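You operate a simulated robot arm through the tools that you are given. There is no shell and no other tool. Be economical: measure what you need, move in short steps, check, and stop when the job is done.

You are at the controls of a simulated robot arm. One attempt, no reset.

JOB
Put one of the iron pots from the yard table top on top of the food tin there. Then stack the spice jar that says "thyme" from the yard table top on top of the spice jar that says "chilli".

It is judged by the outcome, as a careful person would: the job done as asked, and still so three seconds after it is handed in. It fails if anything else is knocked over, pushed out of place, dropped, spilled or broken.

ROBOT AND FRAMES
A 6-joint arm with a two-finger parallel gripper, fixed in place. Base frame: the origin is at the foot of the arm, x ahead of it, y to its left, z up; the work surface is at about z = 0. Units: mm, rad, N and s.
With the tool pointing down near the work surface it reaches from about 140 to 580 mm from the base axis. Its first joint turns from -1.152 to 1.152 rad. Payload 2.1 kg.
The TCP is the grasp point between the finger pads, 30 mm short of the fingertips. In the tool frame z runs along the fingers and y along their closing line. The gripper opens to 94 mm. The fingers are 28 mm wide and 10 mm thick; the gripper's body (50 by 96 mm) begins 55 mm behind the TCP.
Orientation is that of the tool frame in the base frame, as a unit quaternion [x, y, z, w]. With the fingers straight down and closing along the base's y, the tool's x points along the base's -x, its y along +y and its z along -z.

CONTROLS
- The arm moves only by the tool play_rows. Its argument "motion" is a list of rows, each a list of 7 numbers: the shift along the base's x, y, z in mm, then the turn, a rotation vector about the base's x, y, z in rad, then the gripper command, from -1 (shut) to 1 (fully open), values between in proportion. In form: [[tx, ty, tz, rx, ry, rz, grip], ...]. A call has 1 to 20 rows; each row shifts and turns the commanded pose from where the row before left it. Rows are played at 5 a second. More than 50 mm and 0.15 rad between two rows, or a gripper value outside its range, and nothing of the call is played. Where a pose cannot be reached the arm comes as near as it can. A force on the tool above 40 N (or 10 N above the force at the start of the call, whichever is more), or a blocked arm, ends the call early, and 0.2 s more pass. The fingers move at their own pace (about 72 mm/s each) and stop on an object; they squeeze with about 21 N. The grip force told is the motor's: it shows also when the fingers shut on nothing. Time passes only in rows, and 0.2 s behind the last, so rows that do not move let the fingers close. The reply holds the time, the measured pose of the TCP, the force on the tool along the base axes, the opening and the grip force, in the units named above and with some noise.
- Cameras (640 x 400 px; columns grow to the right, rows downward): "scene" is fixed at [68.1, -380.2, 500.1]; the picture's right is [0.67, -0.74, 0.00], its down [-0.32, -0.29, -0.90] and it looks along [0.67, 0.61, -0.43] (base axes); focal length 303 px, centre (320, 200). "wrist" rides on the gripper at [-37, 0, -58] in the tool frame; the picture's right is [0.00, -1.00, 0.00], its down [0.97, 0.00, -0.24] and it looks along [0.24, 0.00, 0.97] (tool axes); focal length 218 px, centre (320, 200).
- capture(camera): a new picture of that camera. The clock stands still meanwhile.
- locate(camera, pixels): there is no depth. For up to 12 entries [column, row, z] of the newest picture of that camera ("zoom" is the newest enlarged one), the place [x, y] in the base frame at which the ray of that pixel passes the height z, good to about 2 mm. The clock stands still meanwhile.
- inspect(camera, box): a new picture of the part [left, top, right, bottom] of that camera's present view, enlarged. The clock stands still meanwhile.
- hand_in(): hands the job in; it is judged then, once.

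Go step by step. Measure first, check grasps and placings, and put right what went wrong. The budget is 80 turns and 38 pictures, counting those below and the enlarged ones. Unless the task says otherwise, let go and move clear before handing in, and close with one line.

The tools are called after "Emit:" by a JSON object that holds its "fn" and its "kwargs". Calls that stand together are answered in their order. play_rows: Moves the arm, as the interface text tells. Its arguments: {"type":"object","properties":{"motion":{"type":"array","items":{"type":"array","items":{"type":"number"}}}},"required":["motion"]} The other tools are called the same way: capture (camera) takes a picture; locate (camera, pixels) gives the place at which the rays of pixels pass given heights; inspect (camera, box) takes an enlarged picture of a part of a camera's view; hand_in () hands the job in.

At the start:

```text
time: 0.0
tool_pos: [342.9, 37.1, 313.9]
tcp_rot: [0.0, 1.0, 0.0, -0.001]
ft_force: [1.0, -0.1, 0.1]
grip_width: 93.9
finger_force: 0.1
```

scene: 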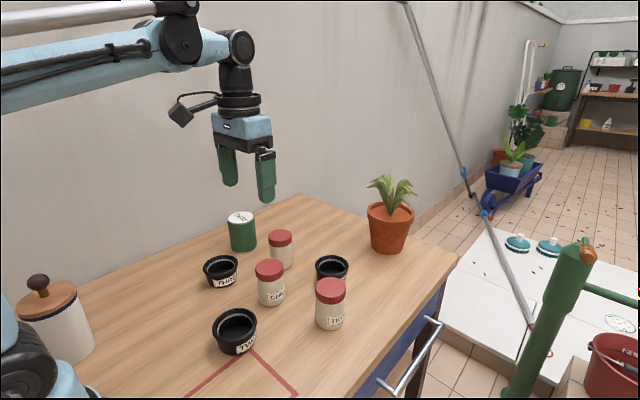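
wrist: 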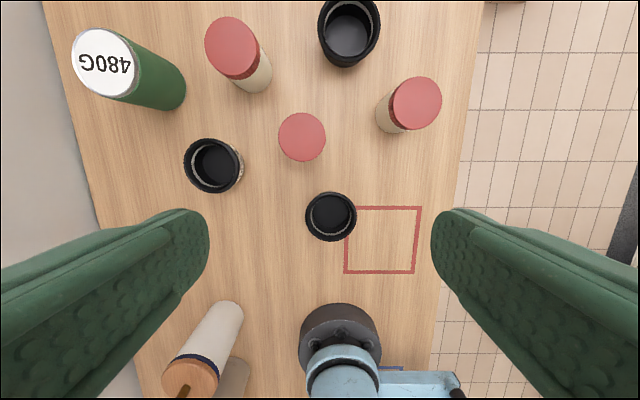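

The scene shows three black pots, three red-capped jars and a green tin at about (242,230). I'll enlarge the table to read the labels.

Emit:
{"fn": "inspect", "kwargs": {"camera": "scene", "box": [190, 200, 370, 312]}}

Emit:
{"fn": "inspect", "kwargs": {"camera": "scene", "box": [200, 260, 360, 360]}}

```text
3.56 times, centred on (280, 256) of scene
```

zoom: 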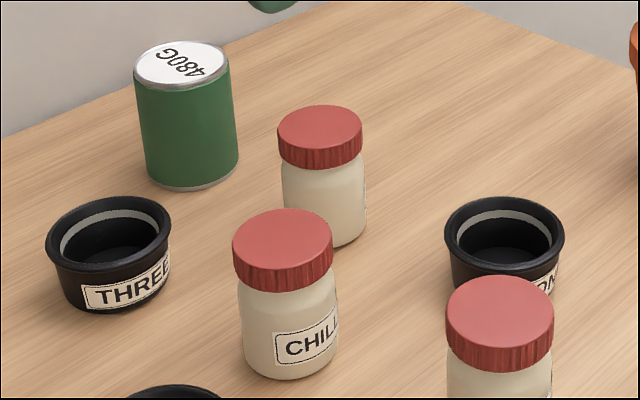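

```text
4.00 times, centred on (280, 310) of scene
```

zoom: 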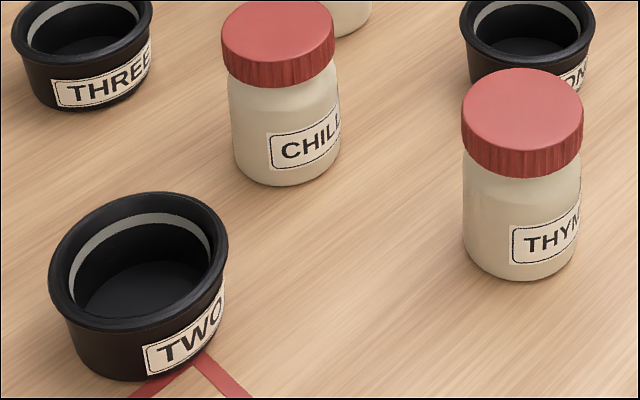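

Labels read: jars CHILLI (269,280) and THYME (330,300); pots ONE, TWO, THREE; tin "480G". Now I'll triangulate tops by locating from both cameras at several heights.

Emit:
{"fn": "locate", "kwargs": {"camera": "wrist", "pixels": [[302, 137, 70], [302, 137, 90], [416, 103, 70], [416, 103, 90], [104, 63, 70], [104, 63, 100], [215, 165, 40], [331, 216, 40], [349, 30, 40], [232, 48, 80], [331, 216, 50], [215, 165, 50]]}}

Emit:
{"fn": "locate", "kwargs": {"camera": "scene", "pixels": [[269.2, 270.7, 70], [269.2, 270.7, 90], [330.5, 287.5, 70], [330.5, 287.5, 90], [241, 218, 70], [241, 218, 100], [220.5, 265, 40], [234.5, 325, 40], [332, 263, 40], [280, 236.5, 80], [234.5, 325, 50], [220.5, 265, 50]]}}

```text
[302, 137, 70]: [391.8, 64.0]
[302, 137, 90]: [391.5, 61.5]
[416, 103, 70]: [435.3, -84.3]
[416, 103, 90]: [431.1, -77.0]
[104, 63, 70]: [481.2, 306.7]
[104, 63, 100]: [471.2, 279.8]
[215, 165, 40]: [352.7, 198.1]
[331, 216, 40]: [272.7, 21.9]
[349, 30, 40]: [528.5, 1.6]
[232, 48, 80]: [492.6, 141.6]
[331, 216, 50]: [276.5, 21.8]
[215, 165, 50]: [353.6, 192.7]
```

```text
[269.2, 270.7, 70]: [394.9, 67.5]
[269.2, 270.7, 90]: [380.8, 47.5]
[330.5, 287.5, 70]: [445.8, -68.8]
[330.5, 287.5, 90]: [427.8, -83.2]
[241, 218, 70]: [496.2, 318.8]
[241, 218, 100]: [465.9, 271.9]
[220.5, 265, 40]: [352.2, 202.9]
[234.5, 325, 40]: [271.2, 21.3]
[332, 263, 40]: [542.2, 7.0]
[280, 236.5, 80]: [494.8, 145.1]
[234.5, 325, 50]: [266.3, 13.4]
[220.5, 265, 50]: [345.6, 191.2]
```

Fits: CHILLI ≈(392,63) top ≈75, THYME ≈(432,-79) top ≈85, tin ≈(474,289) top ≈90, pot TWO ≈(273,22) rim ≈40. Pot TWO is freest; I'll go above it for a closer look.

Emit:
{"fn": "locate", "kwargs": {"camera": "wrist", "pixels": [[50, 40, 0], [75, 130, 0], [105, 240, 0]]}}

Emit:
{"fn": "play_rows", "kwargs": {"motion": [[-35, -8, -35, 0, 0, 0, 1], [-35, -7, -35, 0, 0, 0, 1], [0, 0, -40, 0, 0, 0, 1], [0, 0, 0, 0, 0, 0, 1]]}}

Emit:
{"fn": "capture", "kwargs": {"camera": "wrist"}}

```text
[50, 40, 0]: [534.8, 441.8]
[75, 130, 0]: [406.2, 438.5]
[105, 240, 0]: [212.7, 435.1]
```

```text
refused: row 1 steps farther than a row can; nothing moved
```

```text
33 pictures are left
```

wrist: 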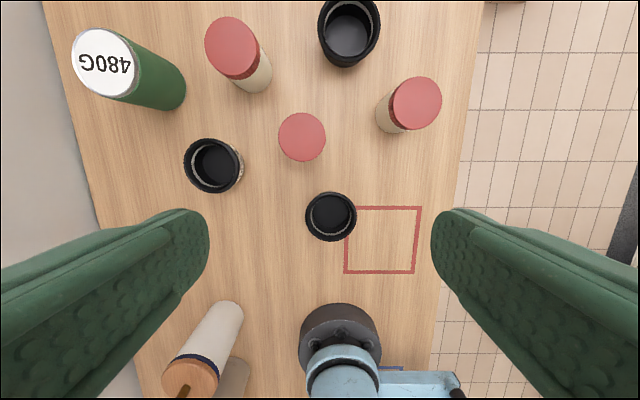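

The wall is at y≈438, clear of the tin. The row was slightly too long; I'll retry with smaller steps.

Emit:
{"fn": "play_rows", "kwargs": {"motion": [[-24, -5, -38, 0, 0, 0, 1], [-23, -5, -38, 0, 0, 0, 1], [-23, -5, -38, 0, 0, 0, 1], [0, 0, 0, 0, 0, 0, 1]]}}

Emit:
{"fn": "capture", "kwargs": {"camera": "wrist"}}

```text
time: 1.0
tool_pos: [272.9, 22.5, 199.6]
tcp_rot: [0.0, 1.0, 0.0, 0.0]
ft_force: [0.3, -0.4, 0.3]
grip_width: 94.1
finger_force: 0.1
```

```text
32 pictures are left
```

wrist: 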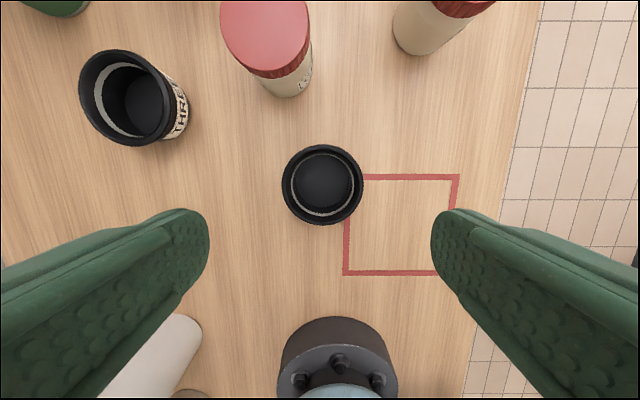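

Pot TWO's rim spans columns 281–363 and rows 145–225, centre (322,185). I'll locate the rim points.

Emit:
{"fn": "locate", "kwargs": {"camera": "wrist", "pixels": [[322, 185, 42], [281, 185, 42], [363, 185, 42], [322, 145, 42], [322, 225, 42], [322, 186, 5]]}}

```text
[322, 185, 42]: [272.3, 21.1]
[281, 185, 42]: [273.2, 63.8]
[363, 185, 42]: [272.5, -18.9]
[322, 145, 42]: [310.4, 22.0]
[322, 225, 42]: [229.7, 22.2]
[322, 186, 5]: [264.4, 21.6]
```

Rim diameter ≈81 mm, centred at about (271,22), so it fits with ~6 mm clearance each side. Descending to z≈38.

Emit:
{"fn": "play_rows", "kwargs": {"motion": [[-1.5, 0, -45, 0, 0, 0, 1], [0, 0, -45, 0, 0, 0, 1], [0, 0, -30, 0, 0, 0, 1], [0, 0, -22, 0, 0, 0, 1], [0, 0, -20, 0, 0, 0, 1], [0, 0, 0, 0, 0, 0, 1]]}}

Emit:
{"fn": "capture", "kwargs": {"camera": "wrist"}}

```text
time: 2.4
tool_pos: [270.6, 23.4, 37.9]
tcp_rot: [0.0, 1.0, 0.0, -0.001]
ft_force: [-0.3, 0.5, -0.1]
grip_width: 93.7
finger_force: 0.0
```

```text
31 pictures are left
```

wrist: 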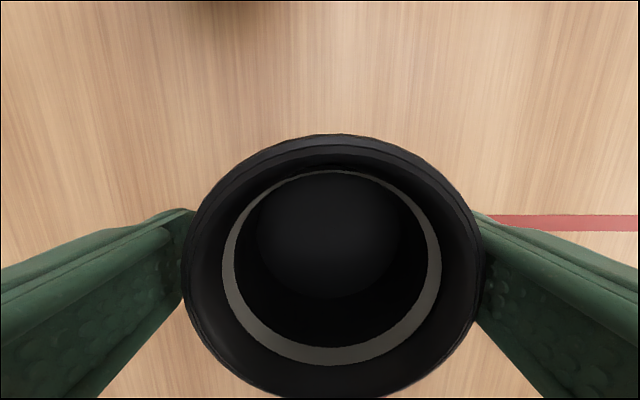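

The pot (columns 183–485) sits between the fingers without contact. Closing.

Emit:
{"fn": "play_rows", "kwargs": {"motion": [[0, 0, 0, 0, 0, 0, 0.6], [0, 0, 0, 0, 0, 0, 0.2], [0, 0, 0, 0, 0, 0, -1], [0, 0, 0, 0, 0, 0, -1]]}}

Emit:
{"fn": "play_rows", "kwargs": {"motion": [[0, 0, 15, 0, 0, 0, -1], [0, 0, 25, 0, 0, 0, -1], [0, 0, 0, 0, 0, 0, -1]]}}

Emit:
{"fn": "capture", "kwargs": {"camera": "wrist"}}

Emit:
{"fn": "capture", "kwargs": {"camera": "scene"}}

```text
time: 3.4
tool_pos: [270.7, 23.1, 37.3]
tcp_rot: [0.001, 1.0, 0.0, 0.0]
ft_force: [0.3, -0.5, 0.1]
grip_width: 80.1
finger_force: 21.2
```

```text
time: 4.2
tool_pos: [271.9, 23.5, 77.7]
tcp_rot: [0.0, 1.0, 0.0, 0.0]
ft_force: [-0.4, 0.1, -1.5]
grip_width: 80.0
finger_force: 21.2
```

```text
30 pictures are left
```

wrist: 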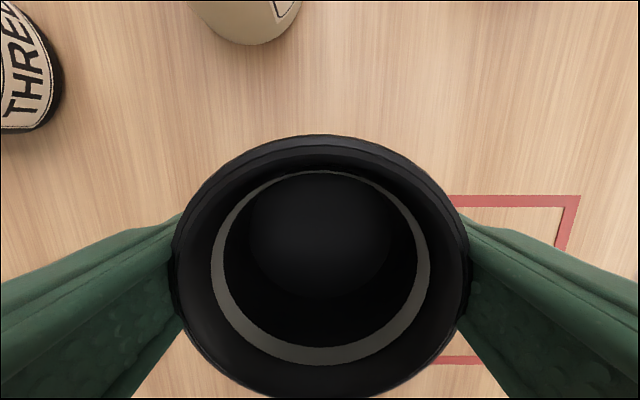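

```text
29 pictures are left
```

scene: 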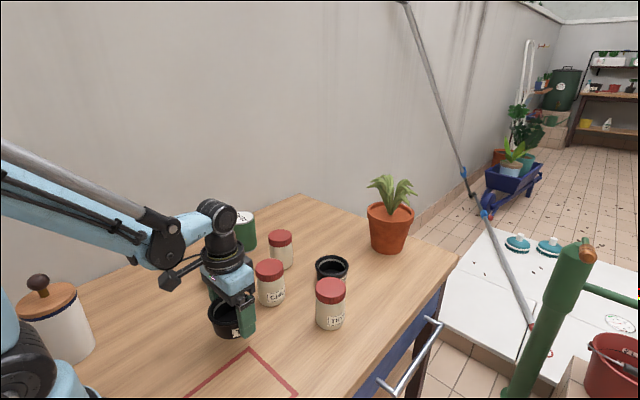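

Pot lifted firmly (opening 80, force 21). Raising and moving toward the tin, stopping short to measure it.

Emit:
{"fn": "play_rows", "kwargs": {"motion": [[0, 0, 45, 0, 0, 0, -1], [0, 0, 45, 0, 0, 0, -1], [0, 0, 45, 0, 0, 0, -1], [25, 40, 0, 0, 0, 0, -1], [25, 40, 0, 0, 0, 0, -1], [25, 40, 0, 0, 0, 0, -1], [25, 40, 0, 0, 0, 0, -1], [25, 40, 0, 0, 0, 0, -1], [25, 40, 0, 0, 0, 0, -1], [0, 0, 0, 0, 0, 0, -1]]}}

Emit:
{"fn": "capture", "kwargs": {"camera": "wrist"}}

Emit:
{"fn": "capture", "kwargs": {"camera": "scene"}}

```text
time: 6.4
tool_pos: [420.6, 259.1, 214.2]
tcp_rot: [0.0, 1.0, 0.0, -0.001]
ft_force: [0.3, 0.0, -1.2]
grip_width: 79.8
finger_force: 20.7
```

```text
28 pictures are left
```

wrist: 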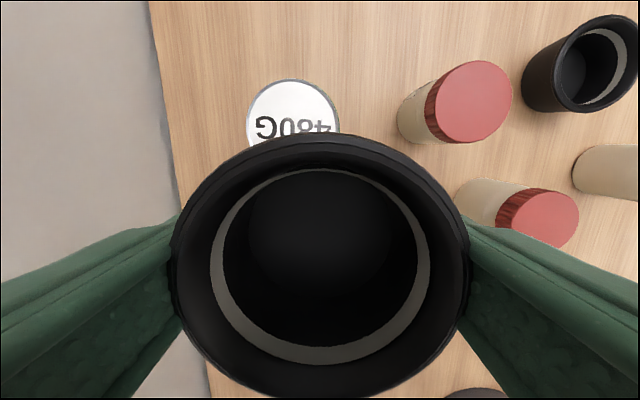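

```text
27 pictures are left
```

scene: 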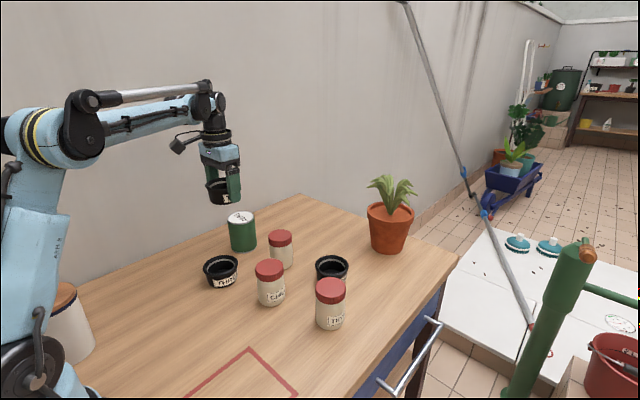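

The tin lid shows in the wrist view at columns 246–340, top row 79 (centre ≈(293,126)). I'll zoom in on the tin from the scene camera for height.

Emit:
{"fn": "locate", "kwargs": {"camera": "wrist", "pixels": [[293, 126, 90], [246, 126, 90], [340, 126, 90], [293, 79, 90], [293, 126, 80], [293, 126, 100]]}}

Emit:
{"fn": "inspect", "kwargs": {"camera": "scene", "box": [202, 195, 282, 245]}}

```text
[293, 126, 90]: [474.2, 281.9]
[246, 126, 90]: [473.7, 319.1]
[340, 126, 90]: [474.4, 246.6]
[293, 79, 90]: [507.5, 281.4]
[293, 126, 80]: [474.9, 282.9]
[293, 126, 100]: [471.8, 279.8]
```

```text
8.00 times, centred on (242, 220) of scene
```

zoom: 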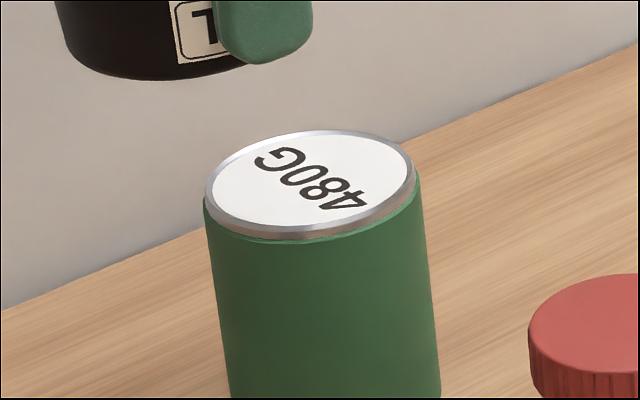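

Lid centre in the zoom is about (311,182). Locating it at candidate heights.

Emit:
{"fn": "locate", "kwargs": {"camera": "zoom", "pixels": [[311, 182, 85], [311, 182, 90], [311, 182, 95], [311, 182, 100]]}}

```text
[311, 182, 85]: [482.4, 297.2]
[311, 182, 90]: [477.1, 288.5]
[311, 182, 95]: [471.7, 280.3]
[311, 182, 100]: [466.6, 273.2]
```

Both cameras agree on lid centre ≈(473,281) with top ≈94, so release TCP height is ≈131. Moving above it and descending to z≈143.

Emit:
{"fn": "play_rows", "kwargs": {"motion": [[26, 11, 0, 0, 0, 0, -1], [26.4, 11, 0, 0, 0, 0, -1], [0, 0, -35, 0, 0, 0, -1], [0, 0, -30, 0, 0, 0, -1], [0, 0, -6, 0, 0, 0, -1], [0, 0, 0, 0, 0, 0, -1]]}}

Emit:
{"fn": "inspect", "kwargs": {"camera": "scene", "box": [186, 175, 298, 245]}}

```text
time: 7.8
tool_pos: [472.7, 283.9, 141.2]
tcp_rot: [0.0, 1.0, 0.0, 0.0]
ft_force: [0.2, 0.1, -1.5]
grip_width: 79.8
finger_force: 20.7
```

```text
5.71 times, centred on (242, 210) of scene
```

zoom: 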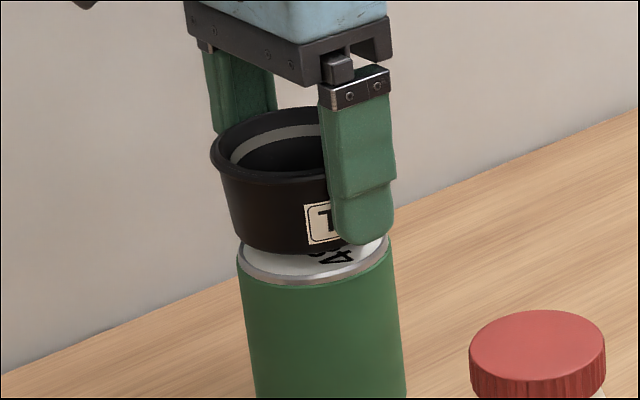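

The pot appears slightly to the left of the lid in the zoom (rim left edge col 210, lid 238–392). I'll check the numbers before lowering.

Emit:
{"fn": "locate", "kwargs": {"camera": "zoom", "pixels": [[210, 155, 145], [238, 250, 94], [392, 243, 94], [228, 224, 103], [315, 286, 94], [320, 284, 94]]}}

Emit:
{"fn": "capture", "kwargs": {"camera": "wrist"}}

```text
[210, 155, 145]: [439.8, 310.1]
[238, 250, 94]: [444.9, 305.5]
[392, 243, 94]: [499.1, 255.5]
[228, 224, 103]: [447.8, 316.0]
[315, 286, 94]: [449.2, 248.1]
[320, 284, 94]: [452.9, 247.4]
```

```text
24 pictures are left
```

wrist: 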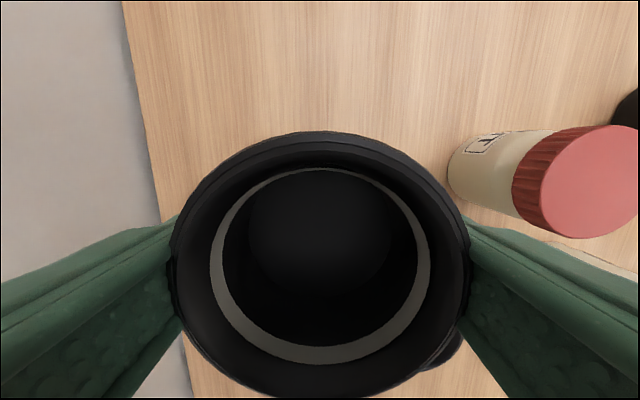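

Pot centre ≈(471,283) versus lid (472,280.5), close enough with a small correction. Lowering in small steps to contact.

Emit:
{"fn": "play_rows", "kwargs": {"motion": [[0.5, -2.5, 0, 0, 0, 0, -1], [0, 0, -4, 0, 0, 0, -1], [0, 0, -2, 0, 0, 0, -1], [0, 0, -1.5, 0, 0, 0, -1], [0, 0, -1, 0, 0, 0, -1], [0, 0, 0, 0, 0, 0, -1]]}}

```text
time: 9.2
tool_pos: [474.3, 280.9, 133.0]
tcp_rot: [0.0, 1.0, 0.0, 0.0]
ft_force: [-3.1, -2.2, 16.1]
grip_width: 79.9
finger_force: 20.9
```

Contact with the lid at z≈133 (16 N up). I'll ease up a hair and open.

Emit:
{"fn": "play_rows", "kwargs": {"motion": [[0, 0, 0.6, 0, 0, 0, -1], [0, 0, 0, 0, 0, 0, -1]]}}

Emit:
{"fn": "play_rows", "kwargs": {"motion": [[0, 0, 0, 0, 0, 0, 0.8], [0, 0, 0, 0, 0, 0, 1], [0, 0, 0, 0, 0, 0, 1]]}}

Emit:
{"fn": "inspect", "kwargs": {"camera": "scene", "box": [186, 175, 298, 245]}}

Emit:
{"fn": "capture", "kwargs": {"camera": "wrist"}}

```text
time: 9.8
tool_pos: [474.0, 281.1, 134.2]
tcp_rot: [0.0, 1.0, 0.001, 0.0]
ft_force: [0.3, 0.5, -2.1]
grip_width: 80.0
finger_force: 21.4
```

```text
time: 10.6
tool_pos: [473.7, 281.9, 134.4]
tcp_rot: [0.0, 1.0, 0.0, 0.0]
ft_force: [-0.3, 0.8, -0.1]
grip_width: 93.8
finger_force: 0.0
```

```text
5.71 times, centred on (242, 210) of scene
```

zoom: 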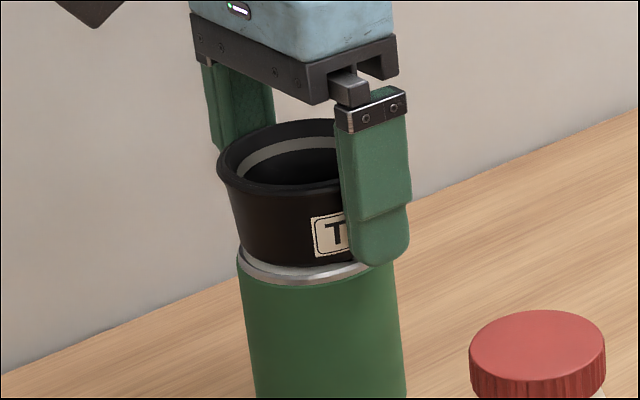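

```text
22 pictures are left
```

wrist: 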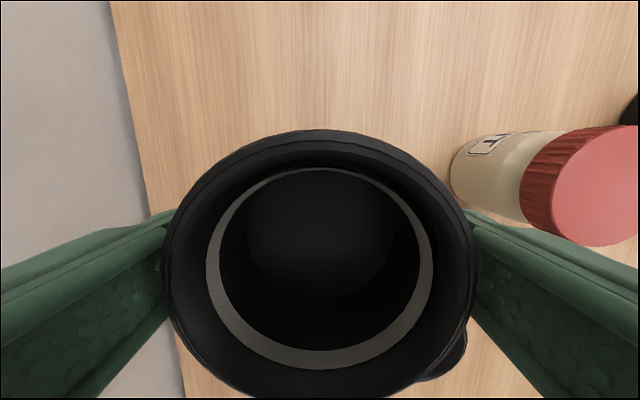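

The pot rests on the tin and the fingers are open (93.8). Retreating straight up and checking.

Emit:
{"fn": "play_rows", "kwargs": {"motion": [[0, 0, 10, 0, 0, 0, 1], [0, 0, 25, 0, 0, 0, 1], [0, 0, 45, 0, 0, 0, 1], [0, 0, 40, 0, 0, 0, 1], [0, -50, 0, 0, 0, 0, 1], [0, -50, 0, 0, 0, 0, 1], [-10, -48, 0, 0, 0, 0, 1], [-10, -48, 0, 0, 0, 0, 1], [-10, -48, 0, 0, 0, 0, 1], [-10, -48, 0, 0, 0, 0, 1], [0, -48, 0, 0, 0, 0, 1], [0, -20, 0, 0, 0, 0, 1], [0, 0, 0, 0, 0, 0, 1]]}}

Emit:
{"fn": "inspect", "kwargs": {"camera": "scene", "box": [170, 185, 298, 265]}}

Emit:
{"fn": "capture", "kwargs": {"camera": "wrist"}}

```text
time: 13.4
tool_pos: [427.6, -85.2, 248.7]
tcp_rot: [0.0, 1.0, 0.0, 0.001]
ft_force: [-0.1, -0.4, 0.1]
grip_width: 94.1
finger_force: 0.0
out of reach, approached as far as the arm can: row 4
```

```text
5.00 times, centred on (234, 225) of scene
```

zoom: 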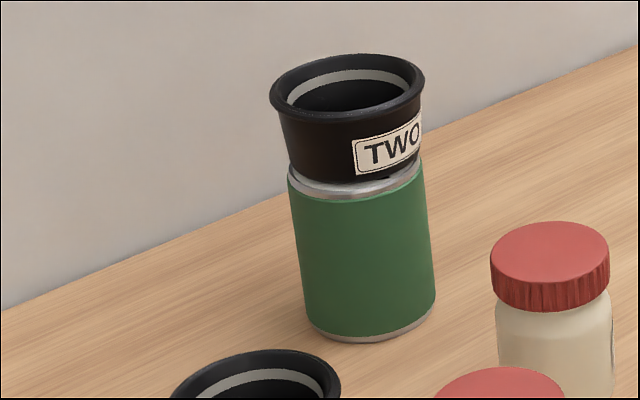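

```text
20 pictures are left
```

wrist: 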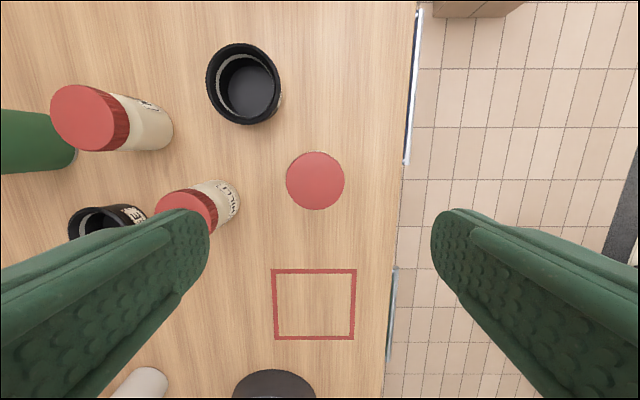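

The pot sits squarely on the tin. Thyme's cap is at (315,181), columns 286–344; measuring it.

Emit:
{"fn": "locate", "kwargs": {"camera": "wrist", "pixels": [[315, 181, 85], [286, 181, 85], [344, 181, 85], [315, 152, 85], [315, 210, 85], [315, 181, 75]]}}

Emit:
{"fn": "inspect", "kwargs": {"camera": "scene", "box": [282, 270, 378, 330]}}

```text
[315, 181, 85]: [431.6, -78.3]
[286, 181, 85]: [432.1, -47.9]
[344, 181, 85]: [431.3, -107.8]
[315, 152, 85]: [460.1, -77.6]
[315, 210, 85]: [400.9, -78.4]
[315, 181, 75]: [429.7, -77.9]
```

```text
6.67 times, centred on (330, 300) of scene
```

zoom: 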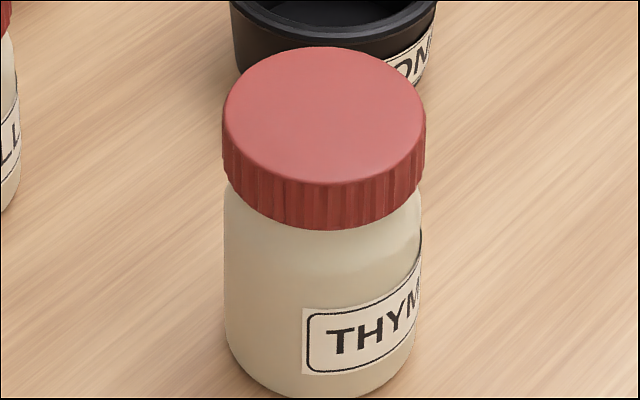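

Cap Ø60 centred at (431.5,-78), top ≈85. Descending over it to TCP z≈90 first, then checking.

Emit:
{"fn": "play_rows", "kwargs": {"motion": [[3.9, 6.9, -30, 0, 0, 0, 1], [0, 0, -40, 0, 0, 0, 1], [0, 0, -30, 0, 0, 0, 1], [0, 0, 0, 0, 0, 0, 1]]}}

Emit:
{"fn": "capture", "kwargs": {"camera": "wrist"}}

```text
time: 14.4
tool_pos: [430.1, -75.4, 146.3]
tcp_rot: [-0.001, 1.0, 0.0, 0.0]
ft_force: [0.2, 0.5, -0.1]
grip_width: 93.7
finger_force: 0.0
```

```text
18 pictures are left
```

wrist: 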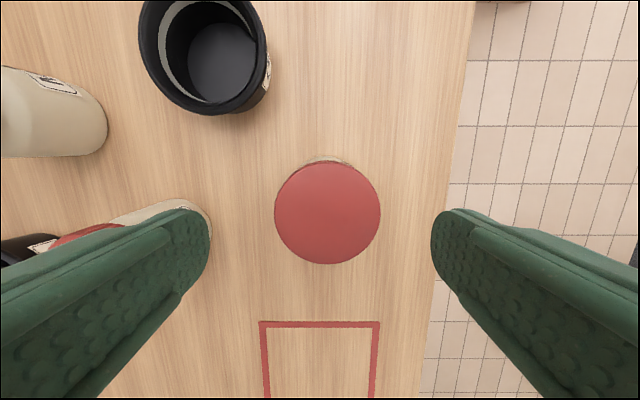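

Emit:
{"fn": "locate", "kwargs": {"camera": "wrist", "pixels": [[327, 213, 85], [274, 213, 85], [381, 213, 85], [327, 163, 85], [327, 264, 85]]}}

```text
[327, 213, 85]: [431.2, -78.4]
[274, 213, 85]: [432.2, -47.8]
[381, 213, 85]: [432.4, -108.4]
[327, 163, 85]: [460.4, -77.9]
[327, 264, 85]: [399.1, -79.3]
```

Centre confirmed at (431,-78). Shifting y by −2.8, descending to z≈68 and closing.

Emit:
{"fn": "play_rows", "kwargs": {"motion": [[0.8, -2.8, -20, 0, 0, 0, 1], [0, 0, -20, 0, 0, 0, 1], [0, 0, -20, 0, 0, 0, 1], [0, 0, -18, 0, 0, 0, 1], [0, 0, 0, 0, 0, 0, 1]]}}

Emit:
{"fn": "play_rows", "kwargs": {"motion": [[0, 0, 0, 0, 0, 0, 0.6], [0, 0, 0, 0, 0, 0, 0.35], [0, 0, 0, 0, 0, 0, -1], [0, 0, 0, 0, 0, 0, -1], [0, 0, 0, 0, 0, 0, -1]]}}

```text
time: 15.6
tool_pos: [431.3, -77.0, 71.0]
tcp_rot: [0.0, 1.0, -0.001, -0.001]
ft_force: [0.4, 0.1, 0.9]
grip_width: 94.0
finger_force: 0.0
```

```text
time: 16.8
tool_pos: [431.3, -77.9, 71.4]
tcp_rot: [-0.001, 1.0, -0.001, 0.0]
ft_force: [-0.4, 0.2, 0.4]
grip_width: 59.2
finger_force: 20.6
```

Gripped at opening 59.2. Lifting and moving back a bit to get a view of the jar and of chilli.

Emit:
{"fn": "play_rows", "kwargs": {"motion": [[0, 0, 10, 0, 0, 0, -1], [0, 0, 30, 0, 0, 0, -1], [0, 0, 45, 0, 0, 0, -1], [0, 0, 40, 0, 0, 0, -1], [-15, 45, 0, 0, 0, 0, -1], [-20, 45, 0, 0, 0, 0, -1], [-25, 20, 0, 0, 0, 0, -1], [0, 0, 0, 0, 0, 0, -1]]}}

Emit:
{"fn": "capture", "kwargs": {"camera": "wrist"}}

Emit:
{"fn": "inspect", "kwargs": {"camera": "scene", "box": [208, 185, 368, 285]}}

```text
time: 18.6
tool_pos: [371.7, 32.1, 197.4]
tcp_rot: [0.0, 1.0, 0.0, 0.0]
ft_force: [0.2, -0.4, 0.3]
grip_width: 59.5
finger_force: 20.5
```

```text
17 pictures are left
```

wrist: 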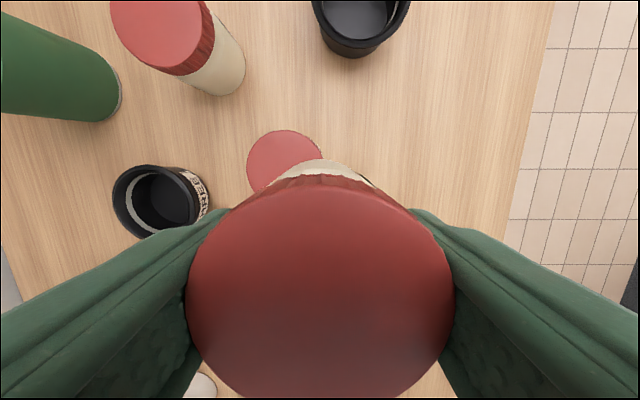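

```text
4.00 times, centred on (288, 235) of scene
```

zoom: 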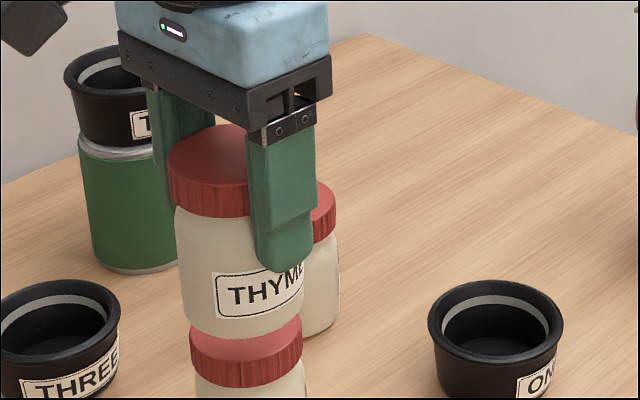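

Thyme is held upright. Chilli's cap shows at columns 246–323, top row 130 in the wrist view (centre ≈(285,168)); locating.

Emit:
{"fn": "locate", "kwargs": {"camera": "wrist", "pixels": [[285, 168, 75], [246, 166, 75], [323, 166, 75], [285, 130, 75], [285, 168, 85], [246, 166, 85], [323, 166, 85]]}}

Emit:
{"fn": "inspect", "kwargs": {"camera": "scene", "box": [230, 255, 310, 305]}}

```text
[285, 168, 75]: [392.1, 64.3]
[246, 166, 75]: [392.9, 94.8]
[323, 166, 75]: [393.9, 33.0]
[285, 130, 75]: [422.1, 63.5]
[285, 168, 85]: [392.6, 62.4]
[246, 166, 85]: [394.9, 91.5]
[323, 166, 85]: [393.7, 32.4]
```

```text
8.00 times, centred on (270, 280) of scene
```

zoom: 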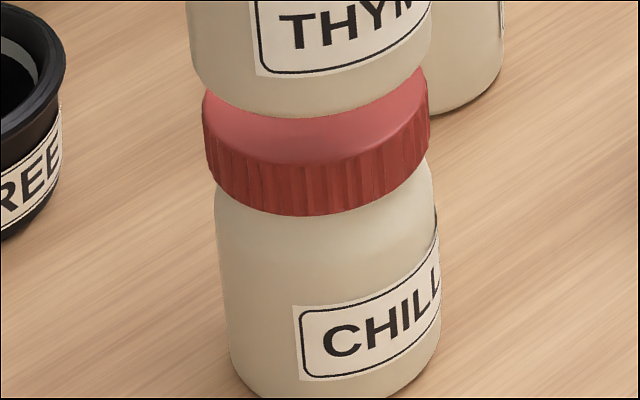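

Chilli centre ≈(392.3,63.5). Moving above and descending to TCP z≈164 for a check.

Emit:
{"fn": "play_rows", "kwargs": {"motion": [[10.6, 15.4, 0, 0, 0, 0, -1], [10, 16, 0, 0, 0, 0, -1], [0, 0, -20, 0, 0, 0, -1], [0, 0, -13, 0, 0, 0, -1], [0, 0, 0, 0, 0, 0, -1]]}}

Emit:
{"fn": "inspect", "kwargs": {"camera": "scene", "box": [214, 225, 326, 295]}}

```text
time: 19.8
tool_pos: [392.7, 63.9, 163.3]
tcp_rot: [0.0, 1.0, 0.0, -0.001]
ft_force: [-0.1, 0.0, -1.3]
grip_width: 59.3
finger_force: 21.5
```

```text
5.71 times, centred on (270, 260) of scene
```

zoom: 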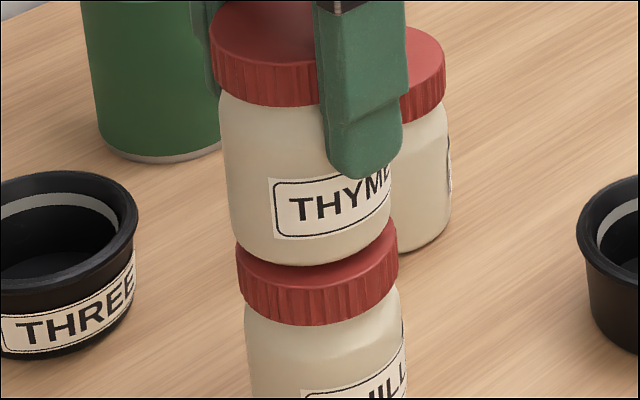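

Thyme is aligned over chilli's cap (body 226–392 vs cap 237–398, with the picture's lean). Lowering in small steps until contact.

Emit:
{"fn": "play_rows", "kwargs": {"motion": [[0, 0, -4, 0, 0, 0, -1], [0, 0, -3, 0, 0, 0, -1], [0, 0, -2, 0, 0, 0, -1], [0, 0, 0, 0, 0, 0, -1]]}}

Emit:
{"fn": "inspect", "kwargs": {"camera": "scene", "box": [214, 225, 326, 295]}}

```text
time: 20.8
tool_pos: [392.2, 63.1, 154.4]
tcp_rot: [0.0, 1.0, 0.001, 0.001]
ft_force: [-0.4, 3.0, 17.8]
grip_width: 59.2
finger_force: 20.9
```

```text
5.71 times, centred on (270, 260) of scene
```

zoom: 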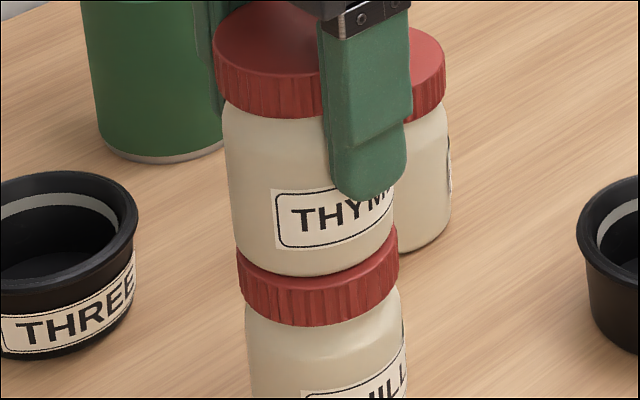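

Contact at z≈154.4 (18 N), and the thyme base (235–394) sits centred on the cap (237–398). Easing up slightly and releasing.

Emit:
{"fn": "play_rows", "kwargs": {"motion": [[0, 0, 0.6, 0, 0, 0, -1], [0, 0, 0, 0, 0, 0, -1]]}}

Emit:
{"fn": "play_rows", "kwargs": {"motion": [[0, 0, 0, 0, 0, 0, 0.5], [0, 0, 0, 0, 0, 0, 1], [0, 0, 0, 0, 0, 0, 1], [0, 0, 0, 0, 0, 0, 1]]}}

Emit:
{"fn": "capture", "kwargs": {"camera": "wrist"}}

```text
time: 21.4
tool_pos: [391.0, 62.8, 154.0]
tcp_rot: [-0.001, 1.0, 0.0, 0.0]
ft_force: [1.6, 1.0, 5.0]
grip_width: 59.3
finger_force: 20.8
```

```text
time: 22.4
tool_pos: [391.7, 61.8, 155.4]
tcp_rot: [0.0, 1.0, 0.0, 0.0]
ft_force: [-0.2, 0.1, -0.7]
grip_width: 93.9
finger_force: 0.1
```

```text
12 pictures are left
```

wrist: 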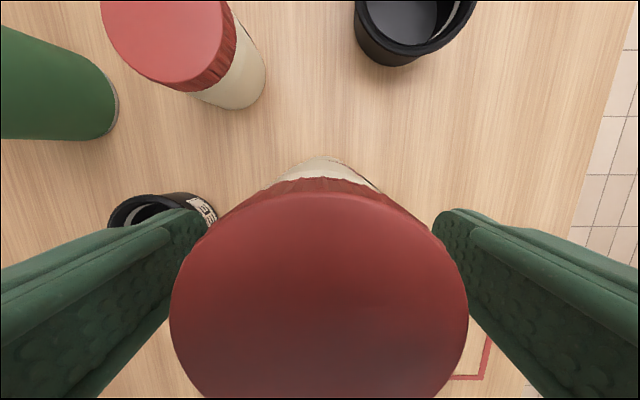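

Released (opening 93.9), jar standing and fingers clear on both sides. Going straight up, then back.

Emit:
{"fn": "play_rows", "kwargs": {"motion": [[0, 0, 10, 0, 0, 0, 1], [0, 0, 25, 0, 0, 0, 1], [0, 0, 40, 0, 0, 0, 1], [0, 0, 40, 0, 0, 0, 1], [-40, 0, 20, 0, 0, 0, 1], [-40, 0, 0, 0, 0, 0, 1], [0, 0, 0, 0, 0, 0, 1], [0, 0, 0, 0, 0, 0, 1]]}}

Emit:
{"fn": "capture", "kwargs": {"camera": "scene"}}

Emit:
{"fn": "inspect", "kwargs": {"camera": "scene", "box": [190, 190, 366, 300]}}

```text
time: 24.2
tool_pos: [311.7, 62.7, 289.4]
tcp_rot: [-0.001, 1.0, 0.0, -0.001]
ft_force: [-0.4, 0.7, -0.4]
grip_width: 94.1
finger_force: 0.0
```

```text
11 pictures are left
```

scene: 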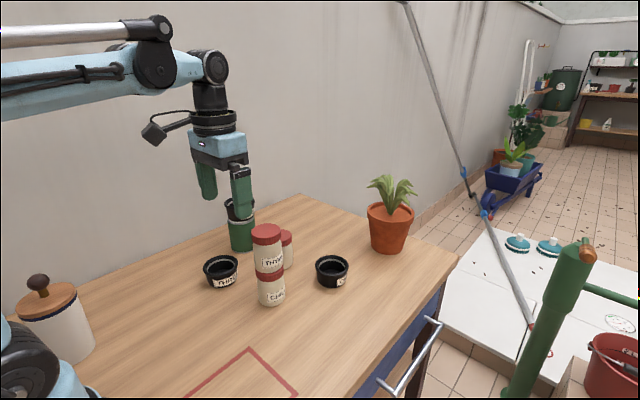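

```text
3.64 times, centred on (278, 245) of scene
```

zoom: 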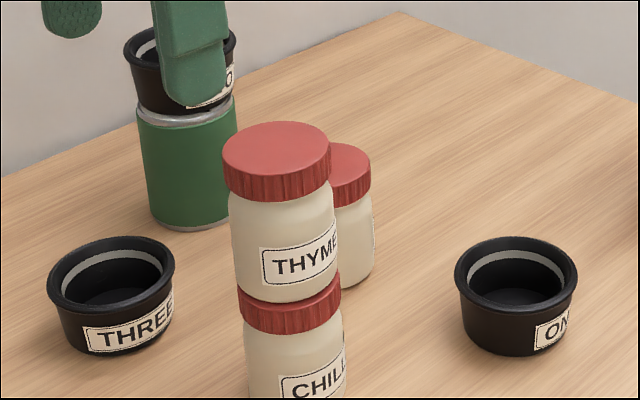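

Pot TWO stands on the tin, THYME stands on CHILLI, everything else is where it was, and the arm is clear. Handing in.

Emit:
{"fn": "hand_in", "kwargs": {}}

```text
The job is handed in.
```

The job is done and handed in: iron pot TWO is on the food tin and the thyme jar is stacked on the chilli jar. In the last pictures nothing else had moved.
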